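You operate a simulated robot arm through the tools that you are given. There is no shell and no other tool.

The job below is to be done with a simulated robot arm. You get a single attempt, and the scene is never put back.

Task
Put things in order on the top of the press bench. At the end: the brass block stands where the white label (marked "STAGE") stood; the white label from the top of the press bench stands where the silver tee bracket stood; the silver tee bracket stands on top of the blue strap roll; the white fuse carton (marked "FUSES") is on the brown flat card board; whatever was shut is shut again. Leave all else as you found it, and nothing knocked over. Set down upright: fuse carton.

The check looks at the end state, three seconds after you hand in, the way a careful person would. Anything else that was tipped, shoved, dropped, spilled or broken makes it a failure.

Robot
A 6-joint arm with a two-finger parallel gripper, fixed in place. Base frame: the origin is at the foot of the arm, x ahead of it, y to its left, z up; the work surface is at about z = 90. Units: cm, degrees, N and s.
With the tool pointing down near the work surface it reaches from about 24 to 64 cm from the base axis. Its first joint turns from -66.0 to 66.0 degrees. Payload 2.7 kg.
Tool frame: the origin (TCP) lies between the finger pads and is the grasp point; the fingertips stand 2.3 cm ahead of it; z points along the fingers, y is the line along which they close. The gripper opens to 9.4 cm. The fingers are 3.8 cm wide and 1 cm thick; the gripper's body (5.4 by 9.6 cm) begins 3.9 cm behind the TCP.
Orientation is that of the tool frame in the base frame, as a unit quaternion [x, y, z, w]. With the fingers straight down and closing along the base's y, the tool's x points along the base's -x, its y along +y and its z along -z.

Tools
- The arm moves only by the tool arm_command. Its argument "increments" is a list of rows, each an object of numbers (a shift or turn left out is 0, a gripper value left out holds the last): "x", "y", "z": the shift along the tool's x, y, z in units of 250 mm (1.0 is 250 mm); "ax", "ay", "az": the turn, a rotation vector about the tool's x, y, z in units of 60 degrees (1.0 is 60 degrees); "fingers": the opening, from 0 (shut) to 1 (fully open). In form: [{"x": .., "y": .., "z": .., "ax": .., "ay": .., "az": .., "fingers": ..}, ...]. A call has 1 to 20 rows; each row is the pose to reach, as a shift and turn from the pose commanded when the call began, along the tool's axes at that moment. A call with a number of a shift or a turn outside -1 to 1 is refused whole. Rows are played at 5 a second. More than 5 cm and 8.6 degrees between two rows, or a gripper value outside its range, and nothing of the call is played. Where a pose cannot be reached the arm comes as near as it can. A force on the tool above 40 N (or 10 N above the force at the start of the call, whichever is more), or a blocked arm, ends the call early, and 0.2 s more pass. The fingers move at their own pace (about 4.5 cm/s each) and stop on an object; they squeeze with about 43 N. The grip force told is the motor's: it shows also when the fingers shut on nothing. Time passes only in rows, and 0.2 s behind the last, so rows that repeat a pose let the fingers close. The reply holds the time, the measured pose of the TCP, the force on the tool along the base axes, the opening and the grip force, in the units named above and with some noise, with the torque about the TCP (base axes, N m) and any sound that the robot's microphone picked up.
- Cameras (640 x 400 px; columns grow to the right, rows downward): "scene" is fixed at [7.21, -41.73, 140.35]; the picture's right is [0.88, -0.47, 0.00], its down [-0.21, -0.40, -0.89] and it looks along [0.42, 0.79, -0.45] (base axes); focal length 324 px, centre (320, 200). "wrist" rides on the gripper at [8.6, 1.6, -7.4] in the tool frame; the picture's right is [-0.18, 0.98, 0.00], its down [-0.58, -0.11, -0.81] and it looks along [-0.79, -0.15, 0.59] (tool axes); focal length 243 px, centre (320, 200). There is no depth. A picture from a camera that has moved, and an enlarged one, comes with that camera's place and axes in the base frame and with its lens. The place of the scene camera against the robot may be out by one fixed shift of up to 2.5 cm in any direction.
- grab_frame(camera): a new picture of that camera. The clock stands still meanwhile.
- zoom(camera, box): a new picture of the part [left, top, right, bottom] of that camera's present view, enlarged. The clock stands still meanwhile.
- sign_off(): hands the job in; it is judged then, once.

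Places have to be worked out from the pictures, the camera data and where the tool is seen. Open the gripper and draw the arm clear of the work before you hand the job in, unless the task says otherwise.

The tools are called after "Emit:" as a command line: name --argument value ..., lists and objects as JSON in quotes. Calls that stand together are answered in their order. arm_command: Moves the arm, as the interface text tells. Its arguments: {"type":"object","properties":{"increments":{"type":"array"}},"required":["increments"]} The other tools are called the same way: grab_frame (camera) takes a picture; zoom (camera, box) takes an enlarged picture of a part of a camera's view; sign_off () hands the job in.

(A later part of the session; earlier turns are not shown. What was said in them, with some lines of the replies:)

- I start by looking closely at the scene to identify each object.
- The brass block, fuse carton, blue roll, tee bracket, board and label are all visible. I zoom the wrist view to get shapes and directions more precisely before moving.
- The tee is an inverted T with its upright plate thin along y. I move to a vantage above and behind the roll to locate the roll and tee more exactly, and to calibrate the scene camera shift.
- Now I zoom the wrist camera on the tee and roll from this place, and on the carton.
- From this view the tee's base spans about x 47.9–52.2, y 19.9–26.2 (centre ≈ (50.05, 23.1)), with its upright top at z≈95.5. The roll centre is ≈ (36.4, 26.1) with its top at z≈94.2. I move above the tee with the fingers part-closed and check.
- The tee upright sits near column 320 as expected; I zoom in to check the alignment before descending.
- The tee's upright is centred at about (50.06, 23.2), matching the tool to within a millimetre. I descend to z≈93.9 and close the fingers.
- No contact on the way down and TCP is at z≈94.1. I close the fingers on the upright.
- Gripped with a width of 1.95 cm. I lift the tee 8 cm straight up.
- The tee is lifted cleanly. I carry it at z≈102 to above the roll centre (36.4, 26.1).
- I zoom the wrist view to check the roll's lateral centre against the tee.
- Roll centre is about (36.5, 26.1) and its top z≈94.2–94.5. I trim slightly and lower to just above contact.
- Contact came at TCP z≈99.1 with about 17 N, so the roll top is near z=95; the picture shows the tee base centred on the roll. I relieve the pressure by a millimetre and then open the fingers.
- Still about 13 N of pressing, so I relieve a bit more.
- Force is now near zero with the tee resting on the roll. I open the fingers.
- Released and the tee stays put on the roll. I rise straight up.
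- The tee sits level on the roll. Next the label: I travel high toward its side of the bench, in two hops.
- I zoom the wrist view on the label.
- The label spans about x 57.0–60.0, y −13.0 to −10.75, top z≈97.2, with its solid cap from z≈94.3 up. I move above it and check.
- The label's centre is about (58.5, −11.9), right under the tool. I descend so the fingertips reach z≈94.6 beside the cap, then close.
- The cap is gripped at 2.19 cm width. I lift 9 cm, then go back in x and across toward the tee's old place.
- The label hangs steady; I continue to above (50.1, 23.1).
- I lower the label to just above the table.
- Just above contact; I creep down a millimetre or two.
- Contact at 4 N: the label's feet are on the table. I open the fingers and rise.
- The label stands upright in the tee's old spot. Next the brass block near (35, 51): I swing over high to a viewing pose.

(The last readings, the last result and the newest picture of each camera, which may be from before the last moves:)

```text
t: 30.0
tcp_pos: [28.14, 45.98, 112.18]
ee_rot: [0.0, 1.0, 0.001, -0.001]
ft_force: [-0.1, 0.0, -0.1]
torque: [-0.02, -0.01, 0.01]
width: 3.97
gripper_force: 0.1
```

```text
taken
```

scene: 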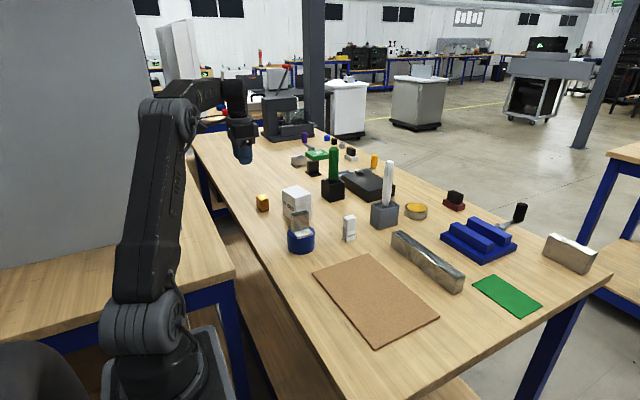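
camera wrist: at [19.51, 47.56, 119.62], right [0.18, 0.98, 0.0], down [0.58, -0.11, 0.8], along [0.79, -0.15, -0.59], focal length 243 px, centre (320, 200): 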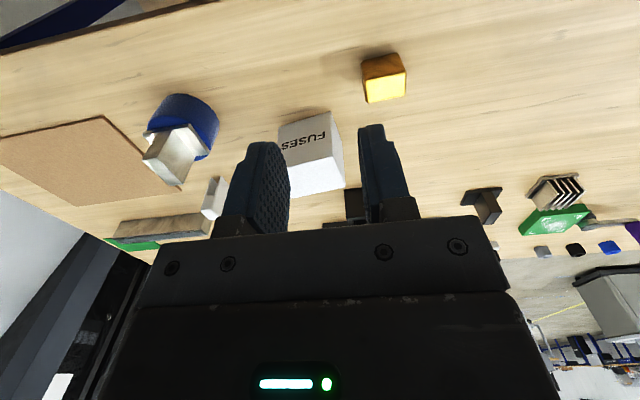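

Emit:
zoom --camera "wrist" --box '[340, 30, 430, 115]'

Emit:
zoom --camera "wrist" --box '[260, 90, 370, 210]'

```text
4.71 times, centred on (385, 72) of wrist
camera zoom: at [19.51, 47.56, 119.62], right [0.18, 0.98, 0.0], down [0.58, -0.11, 0.8], along [0.79, -0.15, -0.59], focal length 1142 px, centre (14, 800)
```

zoom: 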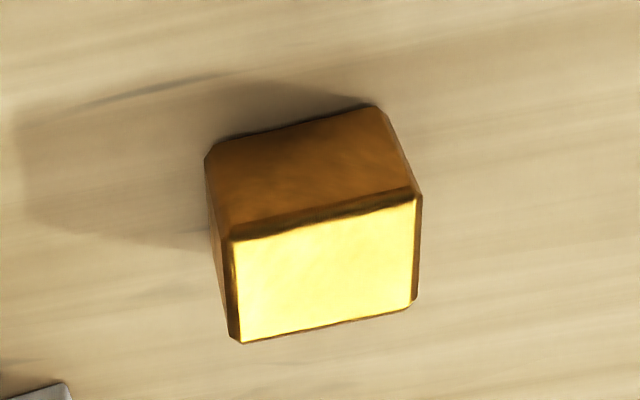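

```text
3.33 times, centred on (315, 150) of wrist
camera zoom: at [19.51, 47.56, 119.62], right [0.18, 0.98, 0.0], down [0.58, -0.11, 0.8], along [0.79, -0.15, -0.59], focal length 809 px, centre (337, 367)
```

zoom: 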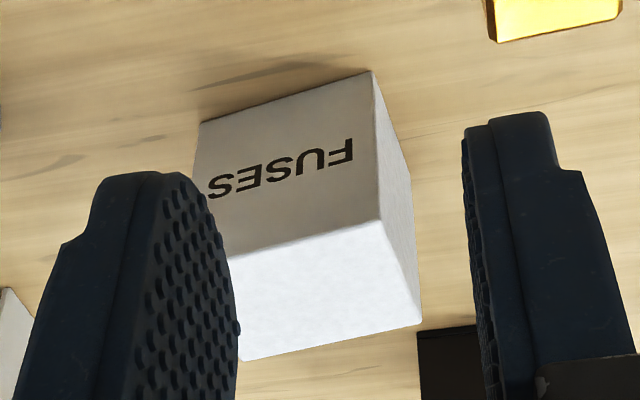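

The brass block is centred about (34.8, 52.1), roughly 2.65 × 4.15 cm, turned about 4°, top z≈94.2. I move above it with the gripper turned to match and re-check.

Emit:
arm_command --increments '[{"x": -0.09, "y": 0.08, "z": 0.03, "az": -0.02, "fingers": 0.7}, {"x": -0.18, "y": 0.165, "z": 0.1, "az": -0.045}, {"x": -0.266, "y": 0.245, "z": 0.2, "az": -0.067}, {"x": -0.266, "y": 0.245, "z": 0.3, "az": -0.067}, {"x": -0.266, "y": 0.245, "z": 0.326, "az": -0.067}, {"x": -0.266, "y": 0.245, "z": 0.326, "az": -0.067}]'

Emit:
grab_frame --camera "wrist"

Emit:
zoom --camera "wrist" --box '[250, 0, 390, 140]'

Emit:
zoom --camera "scene" --box '[220, 130, 340, 230]'

```text
t: 31.4
tcp_pos: [34.62, 51.91, 103.77]
ee_rot: [-0.035, 0.999, 0.001, 0.0]
ft_force: [0.1, -0.7, 0.5]
torque: [-0.02, -0.01, 0.01]
width: 6.59
gripper_force: 0.0
out of reach, approached as far as the arm can: row 3, 4
```

```text
taken
camera wrist: at [25.91, 52.87, 111.31], right [0.12, 0.99, 0.0], down [0.59, -0.07, 0.81], along [0.8, -0.09, -0.59], focal length 243 px, centre (320, 200)
```

wrist: 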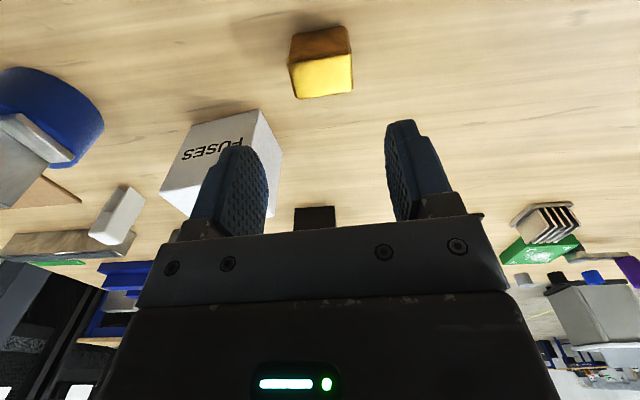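

```text
2.86 times, centred on (320, 70) of wrist
camera zoom: at [25.91, 52.87, 111.31], right [0.12, 0.99, 0.0], down [0.59, -0.07, 0.81], along [0.8, -0.09, -0.59], focal length 693 px, centre (320, 571)
```

zoom: 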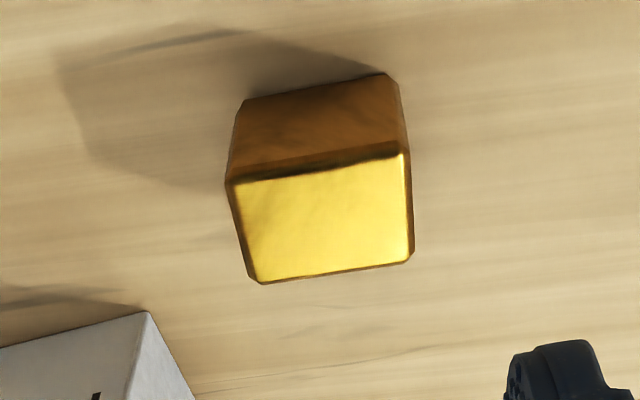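

```text
4.00 times, centred on (280, 180) of scene
camera zoom: at [7.21, -41.73, 140.35], right [0.88, -0.47, 0.0], down [-0.21, -0.4, -0.89], along [0.42, 0.79, -0.45], focal length 1297 px, centre (480, 280)
```

zoom: 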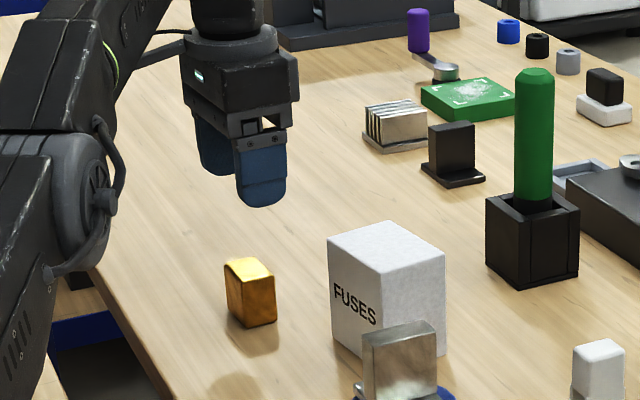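

The tool is right over the brass block (estimated centre (34.7, 52.05)). I descend with open fingers to z≈93.4.

Emit:
arm_command --increments '[{"z": 0.12}, {"z": 0.24}, {"z": 0.34}, {"z": 0.412}, {"z": 0.412}]'

Emit:
grab_frame --camera "wrist"

Emit:
zoom --camera "scene" --box '[220, 150, 320, 230]'

```text
t: 32.6
tcp_pos: [34.69, 52.15, 93.61]
ee_rot: [-0.035, 0.999, 0.001, 0.0]
ft_force: [0.2, 0.6, 0.2]
torque: [-0.05, -0.01, -0.02]
width: 6.56
gripper_force: 0.0
```

```text
taken
camera wrist: at [25.99, 53.16, 100.98], right [0.12, 0.99, 0.0], down [0.59, -0.07, 0.81], along [0.8, -0.09, -0.59], focal length 243 px, centre (320, 200)
```

wrist: 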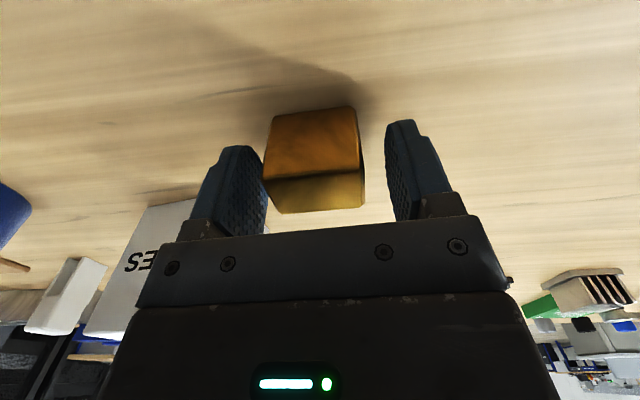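

```text
5.00 times, centred on (270, 190) of scene
camera zoom: at [7.21, -41.73, 140.35], right [0.88, -0.47, 0.0], down [-0.21, -0.4, -0.89], along [0.42, 0.79, -0.45], focal length 1622 px, centre (570, 250)
```

zoom: 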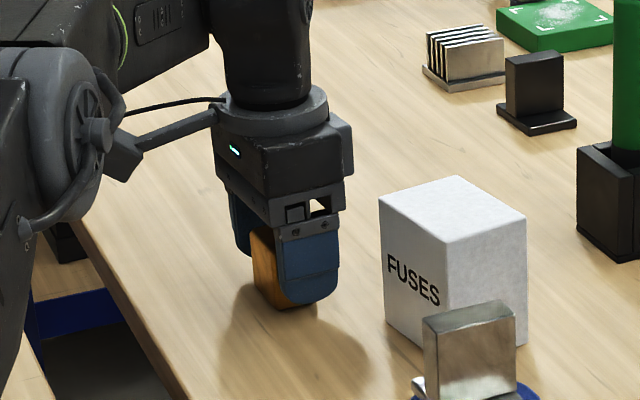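

The block is between the fingers and centred. I close on it.

Emit:
arm_command --increments '[{"fingers": 0.5}, {"fingers": 0.35}, {"fingers": 0.35}, {"fingers": 0.35}]'

```text
t: 33.6
tcp_pos: [34.72, 52.08, 93.55]
ee_rot: [-0.035, 0.999, 0.0, 0.001]
ft_force: [0.4, -0.3, 0.0]
torque: [-0.02, -0.02, -0.02]
width: 4.32
gripper_force: 43.5
```

Gripped at 4.32 cm. I lift about 6 cm and check.

Emit:
arm_command --increments '[{"z": -0.03}, {"z": -0.1}, {"z": -0.2}, {"z": -0.26}, {"z": -0.26}]'

Emit:
zoom --camera "scene" --box '[220, 150, 320, 230]'

```text
t: 34.8
tcp_pos: [34.76, 52.1, 100.01]
ee_rot: [-0.035, 0.999, 0.001, 0.0]
ft_force: [0.8, 0.1, -0.1]
torque: [0.0, 0.01, 0.0]
width: 4.33
gripper_force: 43.2
```

```text
5.00 times, centred on (270, 190) of scene
camera zoom: at [7.21, -41.73, 140.36], right [0.88, -0.47, 0.0], down [-0.21, -0.4, -0.89], along [0.42, 0.79, -0.45], focal length 1622 px, centre (570, 250)
```

zoom: 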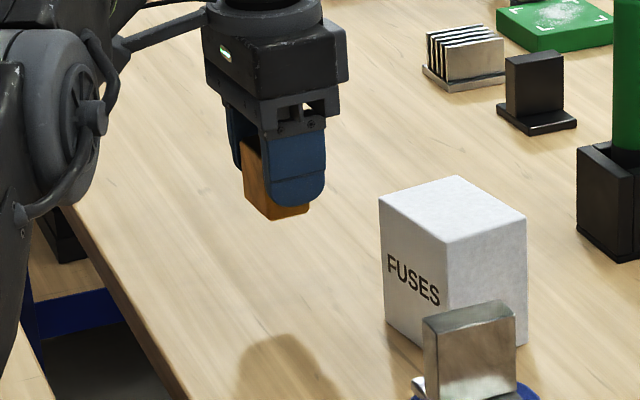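

The brass block is held. I bring it inward and up, turning the tool back to square, then carry it across high.

Emit:
arm_command --increments '[{"x": 0.04, "y": -0.07, "z": -0.06, "az": 0.015}, {"x": 0.1, "y": -0.18, "z": -0.18, "az": 0.035}, {"x": 0.16, "y": -0.29, "z": -0.3, "az": 0.05}, {"x": 0.218, "y": -0.39, "z": -0.4, "az": 0.067}, {"x": 0.218, "y": -0.39, "z": -0.4, "az": 0.067}]'

```text
t: 36.0
tcp_pos: [30.03, 41.93, 110.1]
ee_rot: [0.001, 1.0, 0.002, 0.0]
ft_force: [-0.5, 0.3, -0.7]
torque: [-0.01, -0.01, 0.04]
width: 4.31
gripper_force: 42.7
```

Tool is square again. I carry the block across in two more hops at z≈112.

Emit:
arm_command --increments '[{"x": -0.03, "y": -0.1, "z": -0.02}, {"x": -0.08, "y": -0.25, "z": -0.05}, {"x": -0.14, "y": -0.4, "z": -0.08}, {"x": -0.2, "y": -0.55, "z": -0.08}, {"x": -0.26, "y": -0.7, "z": -0.08}, {"x": -0.3, "y": -0.82, "z": -0.08}, {"x": -0.32, "y": -0.88, "z": -0.08}]'

Emit:
arm_command --increments '[{"x": -0.05, "y": -0.1}, {"x": -0.11, "y": -0.25}, {"x": -0.17, "y": -0.4}, {"x": -0.23, "y": -0.55}, {"x": -0.29, "y": -0.7}, {"x": -0.35, "y": -0.85}, {"x": -0.4, "y": -0.95}, {"x": -0.4, "y": -0.96}]'

```text
t: 37.6
tcp_pos: [37.93, 20.05, 112.08]
ee_rot: [0.0, 1.0, 0.001, 0.0]
ft_force: [0.6, -0.2, -0.7]
torque: [0.0, 0.0, 0.03]
width: 4.33
gripper_force: 43.0
```

```text
t: 39.4
tcp_pos: [47.92, -4.04, 112.08]
ee_rot: [0.0, 1.0, 0.001, 0.0]
ft_force: [0.6, -0.3, 0.5]
torque: [0.0, 0.01, 0.02]
width: 4.34
gripper_force: 42.2
```

Next, above the label's old place (58.5, −11.9) at z≈105.

Emit:
arm_command --increments '[{"x": -0.1, "y": -0.08}, {"x": -0.22, "y": -0.17, "z": 0.02}, {"x": -0.34, "y": -0.26, "z": 0.08}, {"x": -0.42, "y": -0.315, "z": 0.16}, {"x": -0.423, "y": -0.315, "z": 0.26}, {"x": -0.423, "y": -0.315, "z": 0.28}, {"x": -0.423, "y": -0.315, "z": 0.28}]'

Emit:
grab_frame --camera "wrist"

Emit:
zoom --camera "scene" --box '[420, 210, 560, 320]'

```text
t: 41.0
tcp_pos: [58.58, -11.92, 104.99]
ee_rot: [0.0, 1.0, 0.001, 0.001]
ft_force: [-0.1, -0.7, -0.3]
torque: [-0.01, 0.03, 0.01]
width: 4.34
gripper_force: 42.7
```

```text
taken
camera wrist: at [49.87, -10.33, 112.41], right [0.18, 0.98, 0.0], down [0.58, -0.11, 0.81], along [0.79, -0.15, -0.59], focal length 243 px, centre (320, 200)
```

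wrist: 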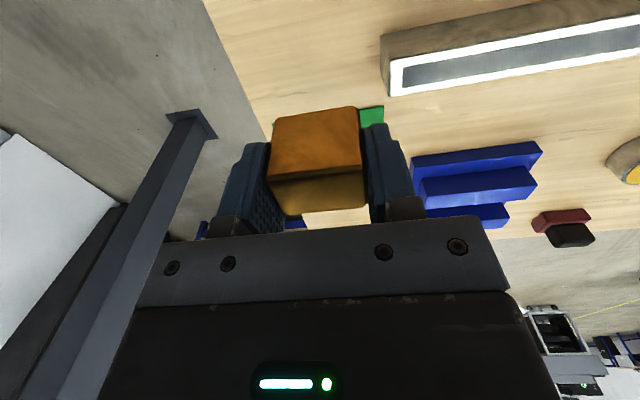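

```text
3.64 times, centred on (490, 265) of scene
camera zoom: at [7.21, -41.74, 140.35], right [0.88, -0.47, 0.0], down [-0.21, -0.4, -0.89], along [0.42, 0.79, -0.45], focal length 1180 px, centre (-298, -36)
```

zoom: 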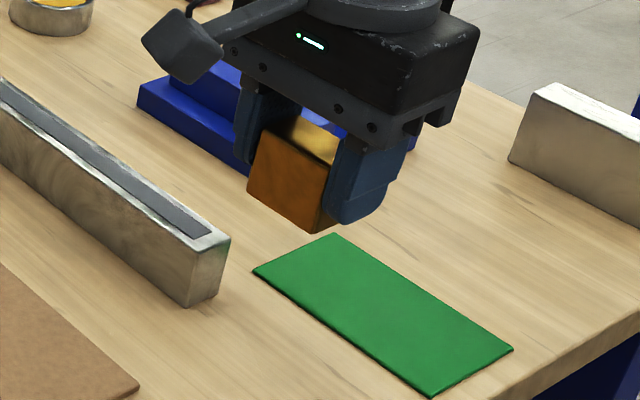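

The block hangs square above the target with clear space around. I lower to just above the table.

Emit:
arm_command --increments '[{"x": 0.002, "z": 0.12}, {"x": 0.002, "z": 0.26}, {"x": 0.002, "z": 0.38}, {"x": 0.002, "z": 0.44}, {"x": 0.002, "z": 0.446}, {"x": 0.002, "z": 0.446}]'

```text
t: 42.4
tcp_pos: [58.39, -11.92, 93.97]
ee_rot: [0.0, 1.0, 0.001, -0.001]
ft_force: [0.0, 0.9, -0.6]
torque: [0.02, -0.01, -0.01]
width: 4.36
gripper_force: 42.8
```

Emit:
arm_command --increments '[{"x": -0.002, "z": 0.006}, {"x": -0.002, "z": 0.01}, {"x": -0.002, "z": 0.01}]'

```text
t: 43.2
tcp_pos: [58.61, -11.87, 93.66]
ee_rot: [0.001, 1.0, 0.001, 0.0]
ft_force: [0.1, -0.4, -0.8]
torque: [-0.02, -0.01, 0.0]
width: 4.32
gripper_force: 42.6
```

Not yet in contact; I creep a little further.

Emit:
arm_command --increments '[{"z": 0.004}, {"z": 0.006}, {"z": 0.006}]'

```text
t: 44.0
tcp_pos: [58.48, -11.91, 93.51]
ee_rot: [0.0, 1.0, 0.001, 0.0]
ft_force: [-0.7, 0.4, 1.2]
torque: [-0.05, 0.02, -0.01]
width: 4.33
gripper_force: 42.8
```

Emit:
arm_command --increments '[{"z": 0.002}, {"z": 0.003}, {"z": 0.003}]'

```text
t: 44.8
tcp_pos: [58.51, -11.87, 93.59]
ee_rot: [0.0, 1.0, -0.001, 0.001]
ft_force: [-2.8, 1.7, 9.8]
torque: [-0.01, 0.2, -0.01]
width: 4.32
gripper_force: 43.1
```

Firm contact (about 10 N), so the block is on the table. I ease off slightly and open only to about 5.6 cm so the finger stays clear of the long steel block, then rise.

Emit:
arm_command --increments '[{"z": -0.004}, {"z": -0.004, "fingers": 0.52}, {"z": -0.004, "fingers": 0.58}, {"z": -0.004, "fingers": 0.58}]'

Emit:
zoom --camera "scene" --box '[420, 230, 540, 330]'

```text
t: 45.8
tcp_pos: [58.52, -11.89, 93.45]
ee_rot: [-0.001, 1.0, 0.001, -0.001]
ft_force: [0.2, 0.0, 0.1]
torque: [-0.01, 0.02, -0.02]
width: 5.43
gripper_force: 0.0
```

```text
4.00 times, centred on (480, 280) of scene
camera zoom: at [7.21, -41.73, 140.35], right [0.88, -0.47, 0.0], down [-0.21, -0.4, -0.89], along [0.42, 0.79, -0.45], focal length 1297 px, centre (-320, -120)
```

zoom: 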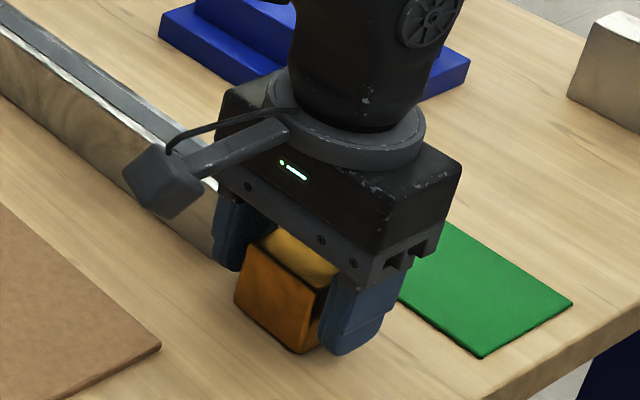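

Released; I rise straight up and look.

Emit:
arm_command --increments '[{"z": -0.06}, {"z": -0.16}, {"z": -0.3}, {"z": -0.46}, {"z": -0.6}, {"z": -0.68}]'

Emit:
zoom --camera "scene" --box '[420, 210, 560, 320]'

Emit:
grab_frame --camera "wrist"

```text
t: 47.2
tcp_pos: [58.43, -12.01, 110.4]
ee_rot: [0.0, 1.0, 0.001, 0.001]
ft_force: [0.6, 0.1, 0.3]
torque: [0.0, 0.0, 0.0]
width: 5.46
gripper_force: 0.0
```

```text
3.64 times, centred on (490, 265) of scene
camera zoom: at [7.21, -41.73, 140.35], right [0.88, -0.47, 0.0], down [-0.21, -0.4, -0.89], along [0.42, 0.79, -0.45], focal length 1180 px, centre (-298, -36)
```

zoom: 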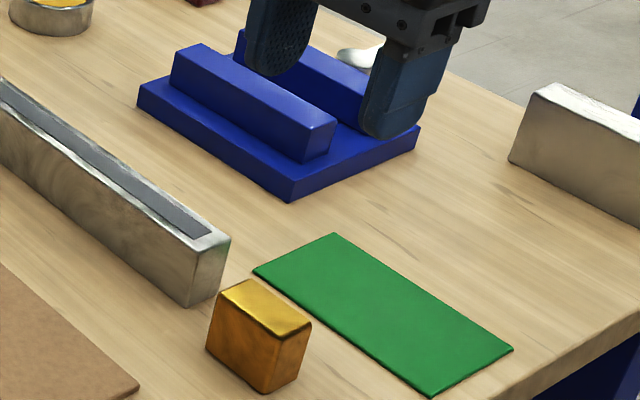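

```text
taken
camera wrist: at [49.86, -10.28, 117.95], right [0.18, 0.98, 0.0], down [0.58, -0.11, 0.81], along [0.79, -0.15, -0.59], focal length 243 px, centre (320, 200)
```

wrist: 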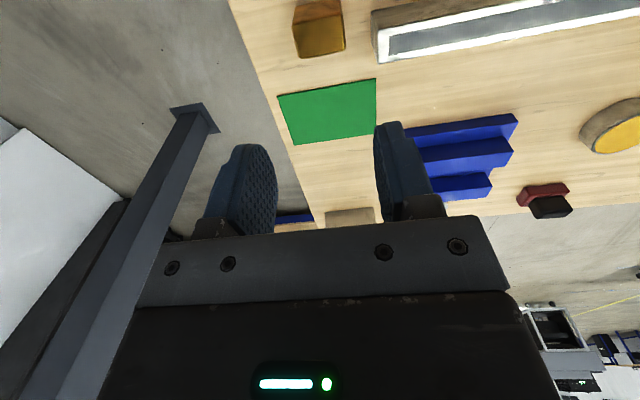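

The brass block stands where the label was. Now I travel back high toward the fuse carton to view it, opening the fingers fully.

Emit:
arm_command --increments '[{"x": 0.08, "y": 0.08, "z": -0.02}, {"x": 0.18, "y": 0.2, "z": -0.05}, {"x": 0.27, "y": 0.34, "z": -0.08}, {"x": 0.36, "y": 0.49, "z": -0.08}, {"x": 0.44, "y": 0.65, "z": -0.08}, {"x": 0.51, "y": 0.81, "z": -0.08}, {"x": 0.56, "y": 0.96, "z": -0.08}]'

Emit:
arm_command --increments '[{"x": 0.06, "y": 0.12, "fingers": 1.0}, {"x": 0.13, "y": 0.26}, {"x": 0.2, "y": 0.41}, {"x": 0.27, "y": 0.56}, {"x": 0.34, "y": 0.71}, {"x": 0.41, "y": 0.86}, {"x": 0.45, "y": 0.96}, {"x": 0.45, "y": 0.98}]'

Emit:
grab_frame --camera "wrist"

Emit:
zoom --camera "wrist" --box '[280, 20, 440, 170]'

```text
t: 48.8
tcp_pos: [44.54, 12.11, 112.47]
ee_rot: [0.001, 1.0, 0.001, 0.0]
ft_force: [0.7, -0.5, 0.0]
torque: [-0.02, 0.0, 0.03]
width: 5.46
gripper_force: 0.1
```

```text
t: 50.6
tcp_pos: [33.33, 36.66, 112.57]
ee_rot: [0.0, 1.0, 0.001, 0.0]
ft_force: [-0.4, -0.3, -0.1]
torque: [0.01, 0.03, 0.02]
width: 9.4
gripper_force: 0.1
```

```text
taken
camera wrist: at [24.64, 38.24, 120.0], right [0.18, 0.98, 0.0], down [0.58, -0.11, 0.81], along [0.79, -0.15, -0.59], focal length 243 px, centre (320, 200)
```

wrist: 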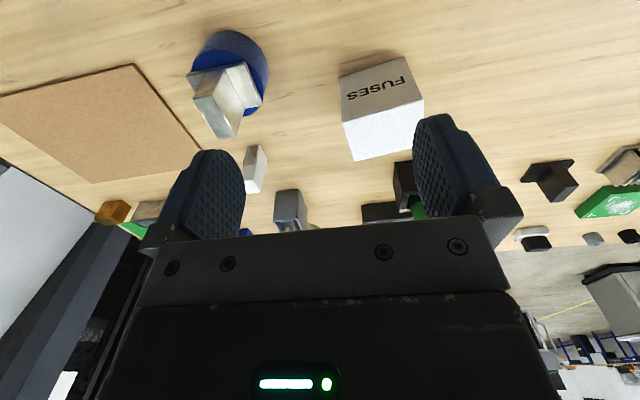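

```text
2.67 times, centred on (360, 95) of wrist
camera zoom: at [24.64, 38.24, 120.0], right [0.18, 0.98, 0.0], down [0.58, -0.11, 0.81], along [0.79, -0.15, -0.59], focal length 647 px, centre (213, 480)
```

zoom: 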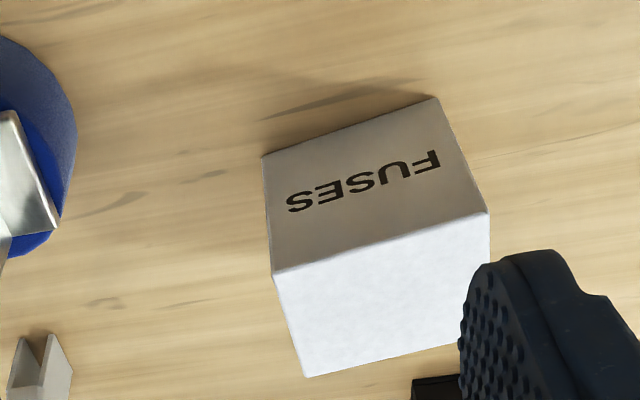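

The carton measures about 5.9 × 7.8 × 8.75 cm, centred near (42.6, 42.0), turned about 8.5° counter-clockwise. I move above it with the tool turned to match and fingers fully open.

Emit:
arm_command --increments '[{"x": -0.1, "y": 0.06, "az": -0.04}, {"x": -0.22, "y": 0.125, "z": 0.04, "az": -0.085}, {"x": -0.33, "y": 0.19, "z": 0.12, "az": -0.13}, {"x": -0.371, "y": 0.213, "z": 0.22, "az": -0.1417}, {"x": -0.371, "y": 0.213, "z": 0.3, "az": -0.1417}, {"x": -0.371, "y": 0.213, "z": 0.3, "az": -0.1417}]'

Emit:
grab_frame --camera "wrist"

Emit:
zoom --camera "wrist" --box '[220, 0, 420, 180]'

Emit:
zoom --camera "scene" --box '[250, 130, 370, 230]'

```text
t: 52.0
tcp_pos: [42.54, 41.87, 105.07]
ee_rot: [-0.074, 0.997, 0.0, 0.001]
ft_force: [-0.7, 0.2, -0.1]
torque: [-0.01, 0.0, 0.01]
width: 9.41
gripper_force: 0.0
```

```text
taken
camera wrist: at [33.8, 42.27, 112.42], right [0.04, 1.0, 0.0], down [0.59, -0.02, 0.81], along [0.81, -0.03, -0.59], focal length 243 px, centre (320, 200)
```

wrist: 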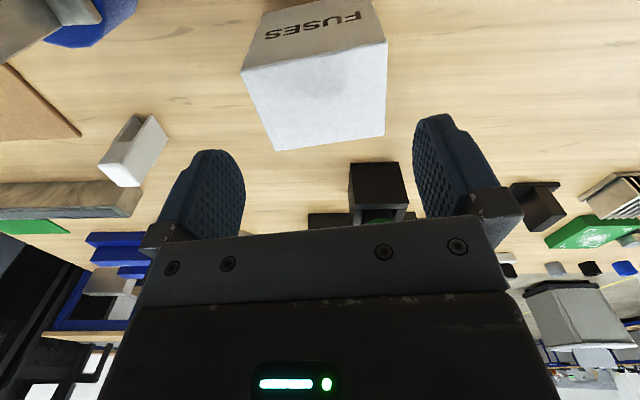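

```text
2.22 times, centred on (320, 90) of wrist
camera zoom: at [33.8, 42.27, 112.42], right [0.04, 1.0, 0.0], down [0.59, -0.02, 0.81], along [0.81, -0.03, -0.59], focal length 539 px, centre (320, 444)
```

zoom: 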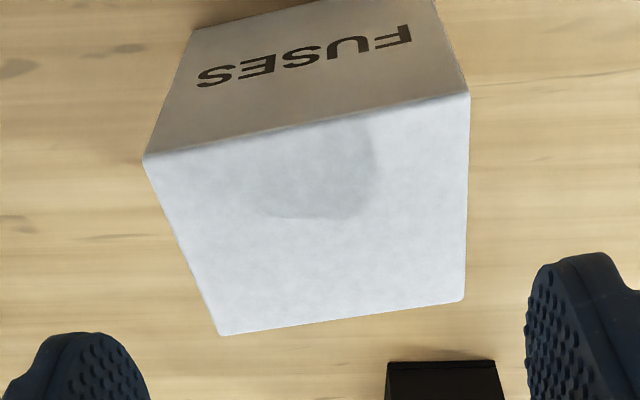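

```text
4.00 times, centred on (310, 180) of scene
camera zoom: at [7.21, -41.73, 140.35], right [0.88, -0.47, 0.0], down [-0.21, -0.4, -0.89], along [0.42, 0.79, -0.45], focal length 1297 px, centre (360, 280)
```

zoom: 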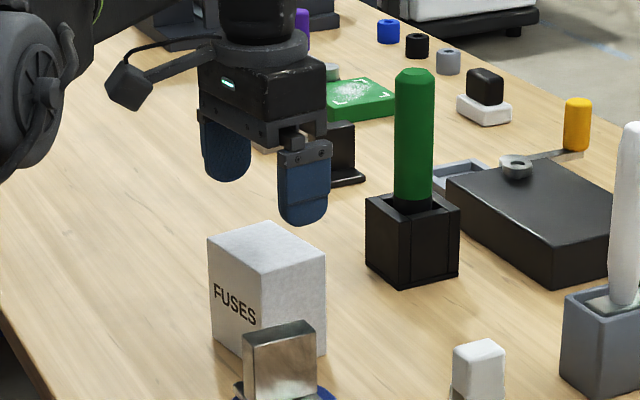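

In the tool frame the carton's top spans y −3.98…+4.05 cm and x −3.1…+2.9 cm, so it's centred with 0.7 cm clearance each side. I lower until the fingertips are just above its top and re-check.

Emit:
arm_command --increments '[{"x": -0.004, "y": 0.001, "z": 0.07}, {"x": -0.004, "y": 0.001, "z": 0.13}, {"x": -0.004, "y": 0.001, "z": 0.13}]'

Emit:
grab_frame --camera "wrist"

Emit:
zoom --camera "scene" --box '[270, 150, 340, 210]'

```text
t: 52.8
tcp_pos: [42.64, 41.93, 101.73]
ee_rot: [-0.074, 0.997, 0.002, 0.0]
ft_force: [0.2, 0.2, -0.7]
torque: [-0.01, -0.01, -0.01]
width: 9.4
gripper_force: 0.1
```

```text
taken
camera wrist: at [33.84, 42.27, 109.18], right [0.04, 1.0, 0.0], down [0.59, -0.02, 0.81], along [0.81, -0.03, -0.59], focal length 243 px, centre (320, 200)
```

wrist: 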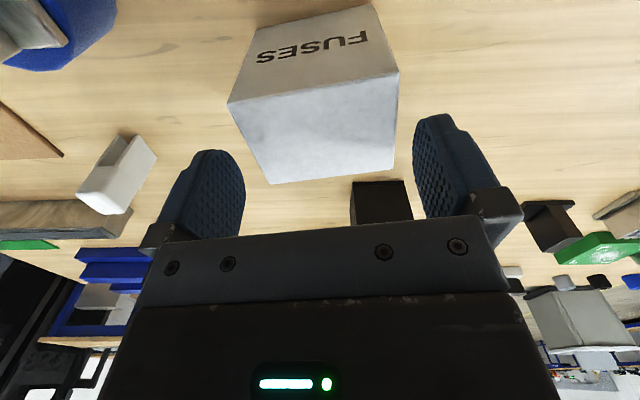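

```text
6.67 times, centred on (305, 180) of scene
camera zoom: at [7.21, -41.73, 140.35], right [0.88, -0.47, 0.0], down [-0.21, -0.4, -0.89], along [0.42, 0.79, -0.45], focal length 2162 px, centre (420, 333)
```

zoom: 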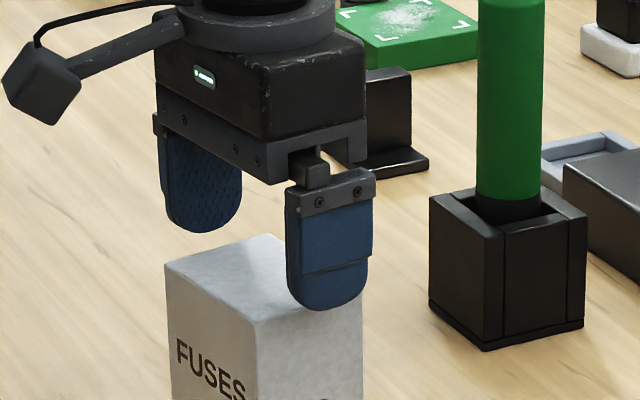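

Still centred within a millimetre. I lower partly, to have the tips 1.5 cm below the carton's top, and check forces.

Emit:
arm_command --increments '[{"y": 0.003, "z": 0.03}, {"y": 0.003, "z": 0.06}, {"y": 0.003, "z": 0.09}, {"y": 0.003, "z": 0.09}]'

Emit:
grab_frame --camera "wrist"

Emit:
zoom --camera "scene" --box '[270, 150, 340, 220]'

```text
t: 53.8
tcp_pos: [42.68, 42.12, 99.55]
ee_rot: [-0.074, 0.997, 0.001, -0.001]
ft_force: [-0.1, -0.8, -0.2]
torque: [0.06, 0.0, 0.05]
width: 9.4
gripper_force: 0.0
```

```text
taken
camera wrist: at [33.84, 42.37, 106.99], right [0.04, 1.0, 0.0], down [0.59, -0.02, 0.81], along [0.81, -0.03, -0.59], focal length 243 px, centre (320, 200)
```

wrist: 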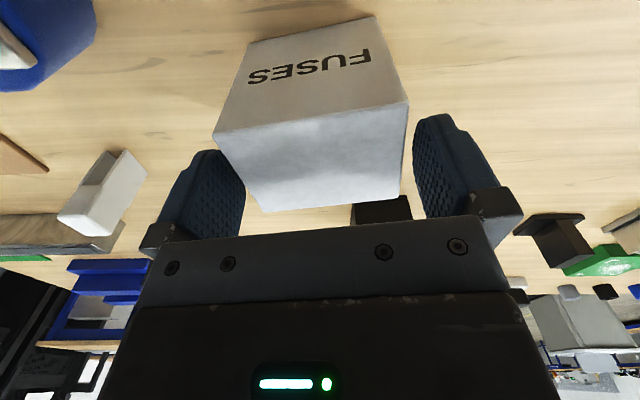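

```text
5.71 times, centred on (305, 185) of scene
camera zoom: at [7.21, -41.73, 140.35], right [0.88, -0.47, 0.0], down [-0.21, -0.4, -0.89], along [0.42, 0.79, -0.45], focal length 1853 px, centre (406, 286)
```

zoom: 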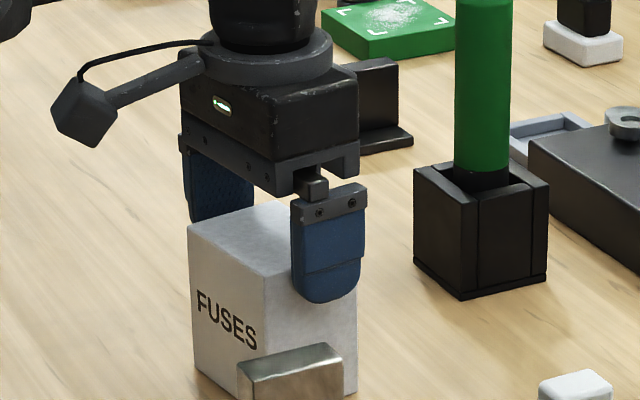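

The fingers straddle the carton without contact. I continue down to z≈96.2 and then close.

Emit:
arm_command --increments '[{"z": 0.05}, {"z": 0.1}, {"z": 0.134}, {"z": 0.134}]'

Emit:
arm_command --increments '[{"fingers": 0.9}, {"fingers": 0.78}, {"fingers": 0.75}, {"fingers": 0.75}]'

```text
t: 54.8
tcp_pos: [42.49, 42.09, 96.16]
ee_rot: [-0.074, 0.997, 0.002, 0.0]
ft_force: [0.0, -0.8, 0.1]
torque: [0.01, 0.02, 0.0]
width: 9.38
gripper_force: 0.0
```

```text
t: 55.8
tcp_pos: [42.64, 42.02, 96.13]
ee_rot: [-0.074, 0.997, 0.001, 0.0]
ft_force: [-0.2, -1.5, 0.1]
torque: [-0.18, -0.03, -0.01]
width: 7.98
gripper_force: 43.4
```

The carton is gripped (7.98 cm). I lift it straight up about 12 cm.

Emit:
arm_command --increments '[{"z": -0.03}, {"z": -0.09}, {"z": -0.2}, {"z": -0.32}, {"z": -0.44}, {"z": -0.5}, {"z": -0.5}]'

Emit:
grab_frame --camera "scene"

```text
t: 57.4
tcp_pos: [42.65, 42.08, 108.77]
ee_rot: [-0.074, 0.997, 0.001, 0.0]
ft_force: [-0.2, -0.1, -2.0]
torque: [-0.02, 0.01, -0.02]
width: 7.98
gripper_force: 42.9
```

```text
taken
```

scene: 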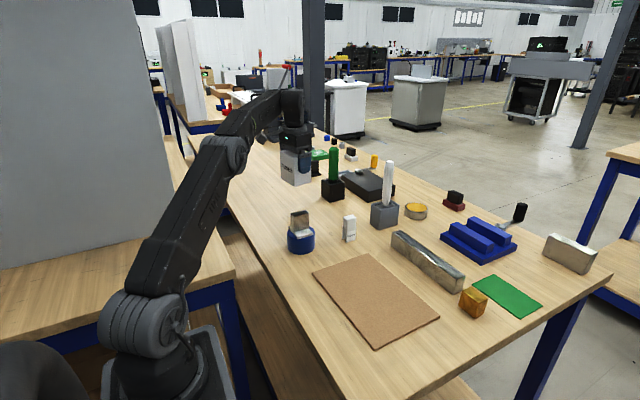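

The carton is lifted cleanly to z≈108.8 (bottom ≈102.6, above the tee and label). I carry it along −y toward the board centre (42.6, 2.1) in two hops.

Emit:
arm_command --increments '[{"x": 0.01, "y": -0.07}, {"x": 0.03, "y": -0.2}, {"x": 0.05, "y": -0.34}, {"x": 0.07, "y": -0.48}, {"x": 0.09, "y": -0.62}, {"x": 0.11, "y": -0.74}, {"x": 0.118, "y": -0.789}]'

Emit:
arm_command --increments '[{"x": 0.01, "y": -0.07}, {"x": 0.03, "y": -0.2}, {"x": 0.05, "y": -0.34}, {"x": 0.07, "y": -0.48}, {"x": 0.09, "y": -0.62}, {"x": 0.11, "y": -0.74}, {"x": 0.118, "y": -0.789}, {"x": 0.118, "y": -0.789}]'

Emit:
grab_frame --camera "scene"

Emit:
grab_frame --camera "wrist"

```text
t: 59.0
tcp_pos: [42.72, 22.06, 108.79]
ee_rot: [-0.074, 0.997, 0.001, -0.001]
ft_force: [0.1, -0.4, -2.5]
torque: [-0.02, -0.01, -0.02]
width: 7.99
gripper_force: 43.0
```

```text
t: 60.8
tcp_pos: [42.64, 2.1, 108.6]
ee_rot: [-0.074, 0.997, 0.0, 0.0]
ft_force: [0.4, -0.6, -2.6]
torque: [0.01, 0.0, 0.0]
width: 8.0
gripper_force: 43.3
```

```text
taken
```

scene: 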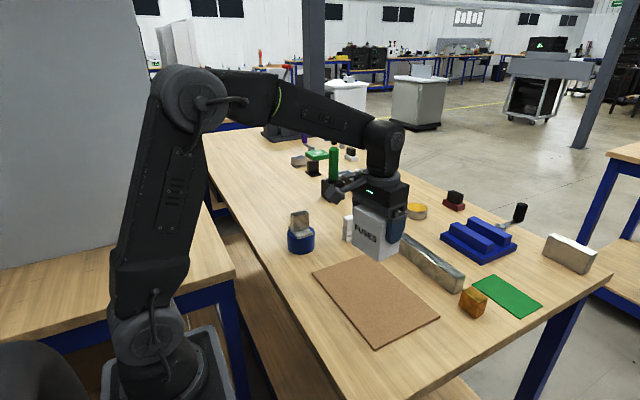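

```text
taken
camera wrist: at [33.81, 2.46, 116.04], right [0.04, 1.0, 0.0], down [0.59, -0.02, 0.81], along [0.81, -0.03, -0.59], focal length 243 px, centre (320, 200)
```

wrist: 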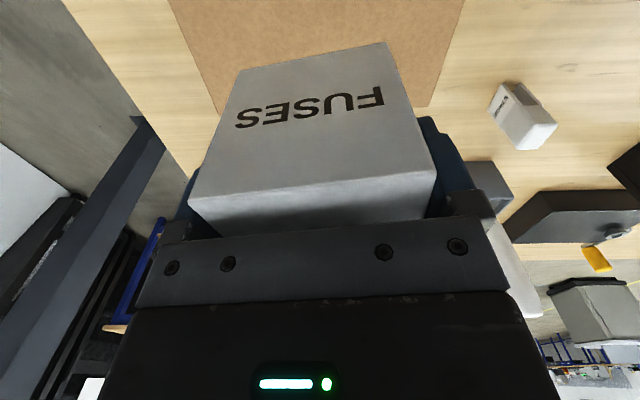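

The carton is over the board's middle. I lower it to about 1.5 cm above the table level and then creep.

Emit:
arm_command --increments '[{"z": 0.08}, {"z": 0.2}, {"z": 0.32}, {"z": 0.4}, {"z": 0.436}, {"z": 0.436}]'

Emit:
zoom --camera "scene" --box '[300, 190, 460, 350]'

```text
t: 62.2
tcp_pos: [42.63, 2.26, 97.84]
ee_rot: [-0.074, 0.997, 0.001, 0.0]
ft_force: [0.1, 0.7, -2.6]
torque: [0.01, 0.04, -0.01]
width: 7.99
gripper_force: 42.8
```

```text
2.50 times, centred on (380, 270) of scene
camera zoom: at [7.21, -41.73, 140.35], right [0.88, -0.47, 0.0], down [-0.21, -0.4, -0.89], along [0.42, 0.79, -0.45], focal length 811 px, centre (170, 25)
```

zoom: 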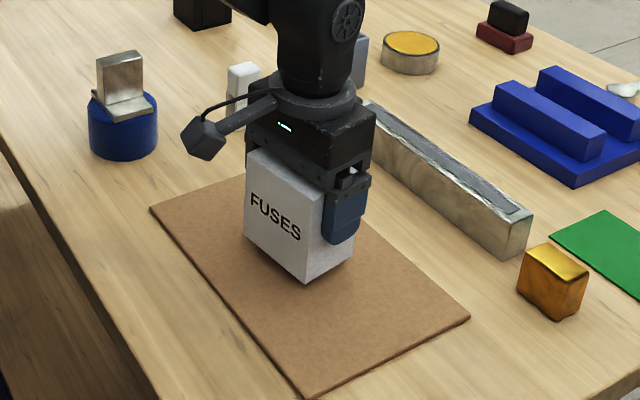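

The carton hovers about a centimetre over the board. I creep down in small steps watching the force.

Emit:
arm_command --increments '[{"z": 0.01}, {"z": 0.022}, {"z": 0.032}, {"z": 0.032}]'

```text
t: 63.2
tcp_pos: [42.56, 2.2, 96.91]
ee_rot: [-0.074, 0.997, 0.001, 0.0]
ft_force: [0.1, -0.2, -2.5]
torque: [0.01, 0.0, 0.02]
width: 7.96
gripper_force: 43.1
```

Emit:
arm_command --increments '[{"z": 0.004}, {"z": 0.008}, {"z": 0.008}]'

```text
t: 64.0
tcp_pos: [42.47, 2.17, 96.76]
ee_rot: [-0.074, 0.997, 0.002, 0.0]
ft_force: [-0.5, 0.6, -2.2]
torque: [-0.01, -0.03, 0.0]
width: 7.98
gripper_force: 43.4
```

Emit:
arm_command --increments '[{"z": 0.004}, {"z": 0.008}, {"z": 0.008}]'

```text
t: 64.8
tcp_pos: [42.62, 2.14, 96.74]
ee_rot: [-0.073, 0.997, 0.0, 0.002]
ft_force: [-8.7, -0.1, 25.1]
torque: [-0.11, 0.81, -0.03]
width: 8.0
gripper_force: 43.5
```

Contact with about 25 N; I ease back until the force is near zero.

Emit:
arm_command --increments '[{"z": -0.003}, {"z": -0.005}, {"z": -0.005}]'

```text
t: 65.6
tcp_pos: [42.64, 2.13, 96.82]
ee_rot: [-0.074, 0.997, 0.0, 0.0]
ft_force: [-3.3, -0.2, 21.5]
torque: [-0.21, 0.46, 0.03]
width: 7.98
gripper_force: 42.6
```

Emit:
arm_command --increments '[{"z": -0.003}, {"z": -0.006}, {"z": -0.006}]'

```text
t: 66.4
tcp_pos: [42.65, 2.22, 96.78]
ee_rot: [-0.073, 0.997, 0.002, -0.001]
ft_force: [3.2, -0.4, 0.9]
torque: [-0.1, -0.28, 0.03]
width: 7.99
gripper_force: 42.3
```

The vertical load is nearly relieved with the carton resting on the board. I open the fingers fully.

Emit:
arm_command --increments '[{"fingers": 0.9}, {"fingers": 1.0}, {"fingers": 1.0}, {"fingers": 1.0}]'

Emit:
grab_frame --camera "wrist"

Emit:
zoom --camera "scene" --box '[320, 200, 420, 300]'

```text
t: 67.4
tcp_pos: [42.76, 2.26, 96.77]
ee_rot: [-0.074, 0.997, 0.001, 0.0]
ft_force: [0.0, -0.3, 0.4]
torque: [-0.04, 0.0, -0.03]
width: 9.42
gripper_force: 0.1
```

```text
taken
camera wrist: at [33.84, 2.52, 104.29], right [0.04, 1.0, 0.0], down [0.59, -0.02, 0.81], along [0.81, -0.03, -0.59], focal length 243 px, centre (320, 200)
```

wrist: 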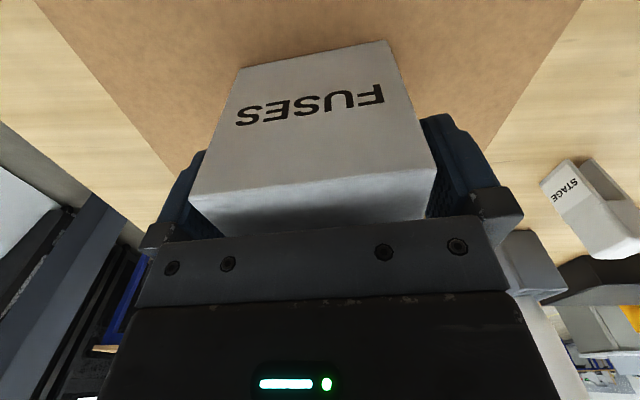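

```text
4.00 times, centred on (370, 250) of scene
camera zoom: at [7.21, -41.73, 140.35], right [0.88, -0.47, 0.0], down [-0.21, -0.4, -0.89], along [0.42, 0.79, -0.45], focal length 1297 px, centre (120, 0)
```

zoom: 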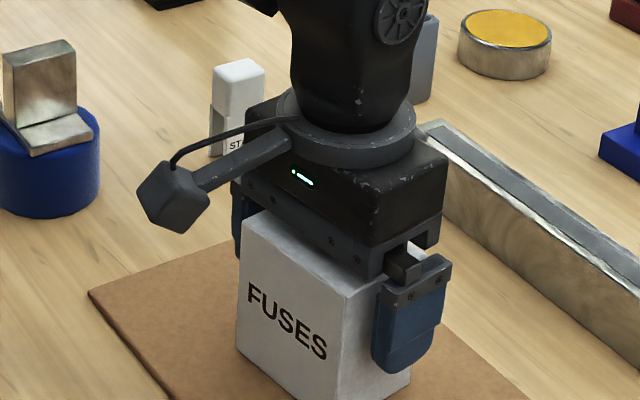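

Both fingers are free of the carton, which stands on the board. I rise straight up, slowly at first.

Emit:
arm_command --increments '[{"z": -0.03}, {"z": -0.08}, {"z": -0.15}, {"z": -0.25}, {"z": -0.38}, {"z": -0.5}, {"z": -0.6}, {"z": -0.64}]'

Emit:
grab_frame --camera "scene"

Emit:
grab_frame --camera "wrist"

```text
t: 69.2
tcp_pos: [42.61, 2.2, 112.84]
ee_rot: [-0.073, 0.997, 0.001, 0.0]
ft_force: [-0.3, 0.1, 0.1]
torque: [-0.02, -0.01, 0.01]
width: 9.39
gripper_force: 0.1
```

```text
taken
```

scene: 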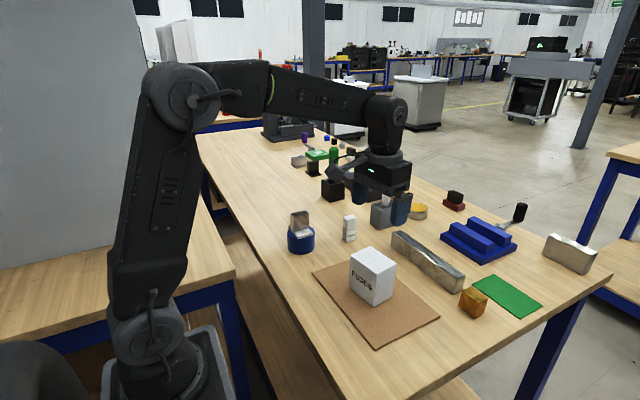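

```text
taken
camera wrist: at [33.77, 2.46, 120.27], right [0.04, 1.0, 0.0], down [0.59, -0.02, 0.81], along [0.81, -0.03, -0.59], focal length 243 px, centre (320, 200)
```

wrist: 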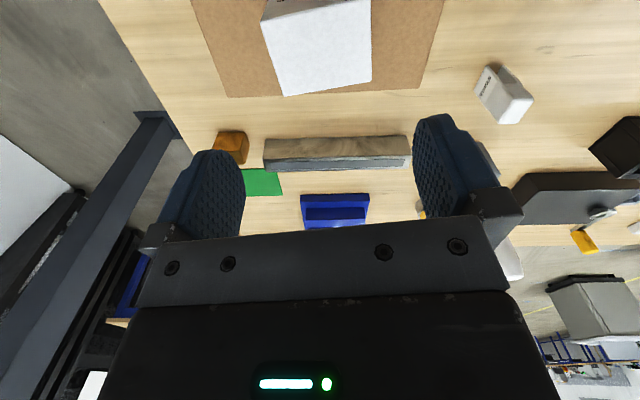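

Everything appears in place. I draw the arm back to near its start pose, clear of the work, and check all the objects.

Emit:
arm_command --increments '[{"x": 0.04, "y": 0.08, "z": -0.06, "az": 0.02}, {"x": 0.1, "y": 0.19, "z": -0.12, "az": 0.04}, {"x": 0.17, "y": 0.32, "z": -0.18, "az": 0.06}, {"x": 0.25, "y": 0.46, "z": -0.24, "az": 0.09}, {"x": 0.33, "y": 0.6, "z": -0.24, "az": 0.12}, {"x": 0.4, "y": 0.74, "z": -0.24, "az": 0.1417}, {"x": 0.46, "y": 0.85, "z": -0.24, "az": 0.1417}, {"x": 0.475, "y": 0.88, "z": -0.24, "az": 0.1417}]'

Emit:
grab_frame --camera "scene"

Emit:
zoom --camera "scene" --box '[260, 180, 480, 330]'

Emit:
zoom --camera "scene" --box '[400, 180, 610, 330]'

Emit:
zoom --camera "scene" --box '[230, 120, 430, 245]'

Emit:
grab_frame --camera "wrist"

```text
t: 71.0
tcp_pos: [27.65, 22.14, 118.78]
ee_rot: [0.001, 1.0, 0.0, 0.001]
ft_force: [0.0, -0.1, -0.6]
torque: [-0.01, -0.01, 0.0]
width: 9.4
gripper_force: 0.1
```

```text
taken
```

scene: 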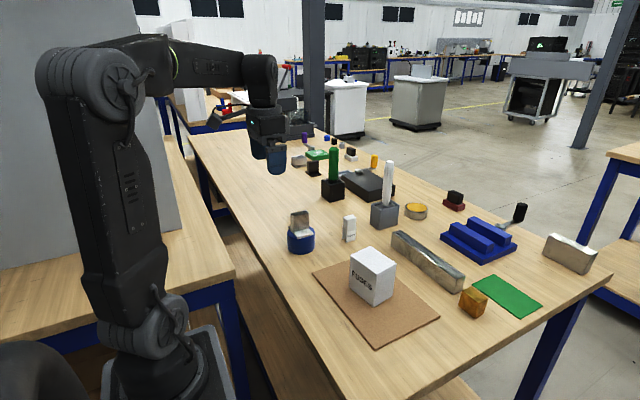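

```text
2.67 times, centred on (370, 255) of scene
camera zoom: at [7.21, -41.73, 140.36], right [0.88, -0.47, 0.0], down [-0.21, -0.4, -0.89], along [0.42, 0.79, -0.45], focal length 865 px, centre (187, 53)
```

zoom: 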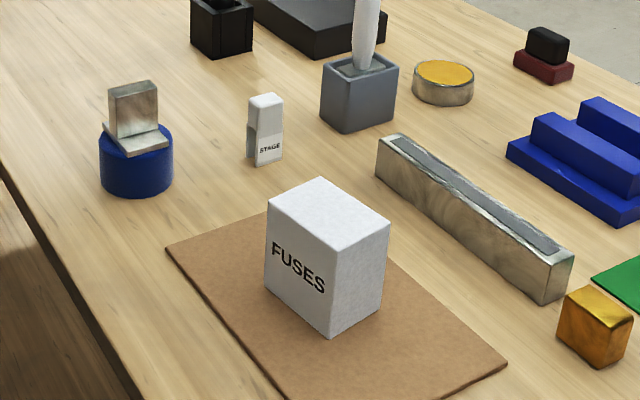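

```text
2.67 times, centred on (505, 255) of scene
camera zoom: at [7.21, -41.73, 140.36], right [0.88, -0.47, 0.0], down [-0.21, -0.4, -0.89], along [0.42, 0.79, -0.45], focal length 865 px, centre (-173, 53)
```

zoom: 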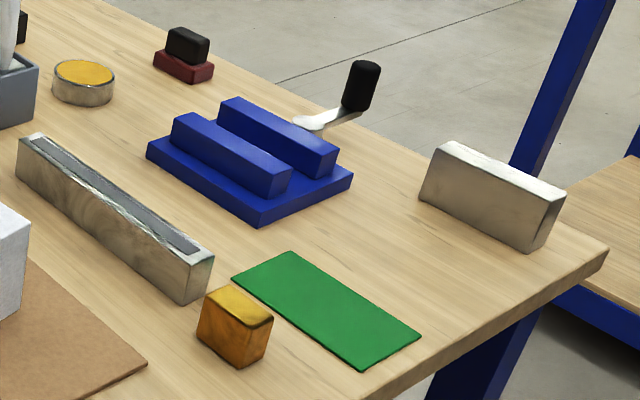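

```text
3.20 times, centred on (330, 182) of scene
camera zoom: at [7.21, -41.73, 140.36], right [0.88, -0.47, 0.0], down [-0.21, -0.4, -0.89], along [0.42, 0.79, -0.45], focal length 1038 px, centre (288, 256)
```

zoom: 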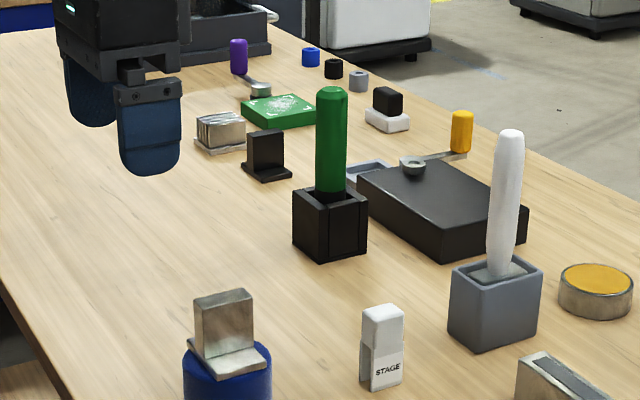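

```text
taken
camera wrist: at [18.94, 23.79, 126.23], right [0.19, 0.98, 0.0], down [0.58, -0.11, 0.81], along [0.79, -0.15, -0.59], focal length 243 px, centre (320, 200)
```

wrist: 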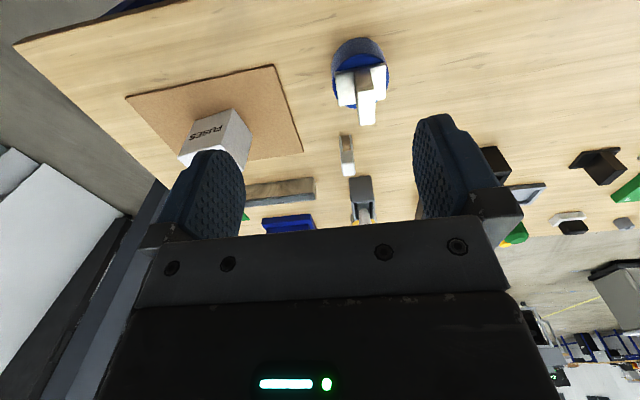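

The tee is level on the roll, and the label stands upright in the tee's old spot. The brass block is where the label stood, and the fuse carton is upright on the board. Nothing else looks moved, nothing was opened, and the arm is back clear with the gripper open, so I hand in.

Emit:
sign_off

```text
The job is handed in.
```

All four moves are done and the job is handed in. In the last pictures before I signed off, nothing was tipped or knocked, and nothing else on the bench looked moved.

- **Silver tee bracket:** it sits level on top of the blue strap roll, close to its centre.
- **White "STAGE" label:** it stands upright where the tee bracket was, facing the same way as before.
- **Brass block:** it stands where the label was, judged from the pictures to within a few millimetres. I turned it about 4° so it sits square.
- **White "FUSES" carton:** it stands upright near the middle of the brown board.

I opened nothing that was shut, so there was nothing to close again. The arm is drawn back near its start position with the gripper open.
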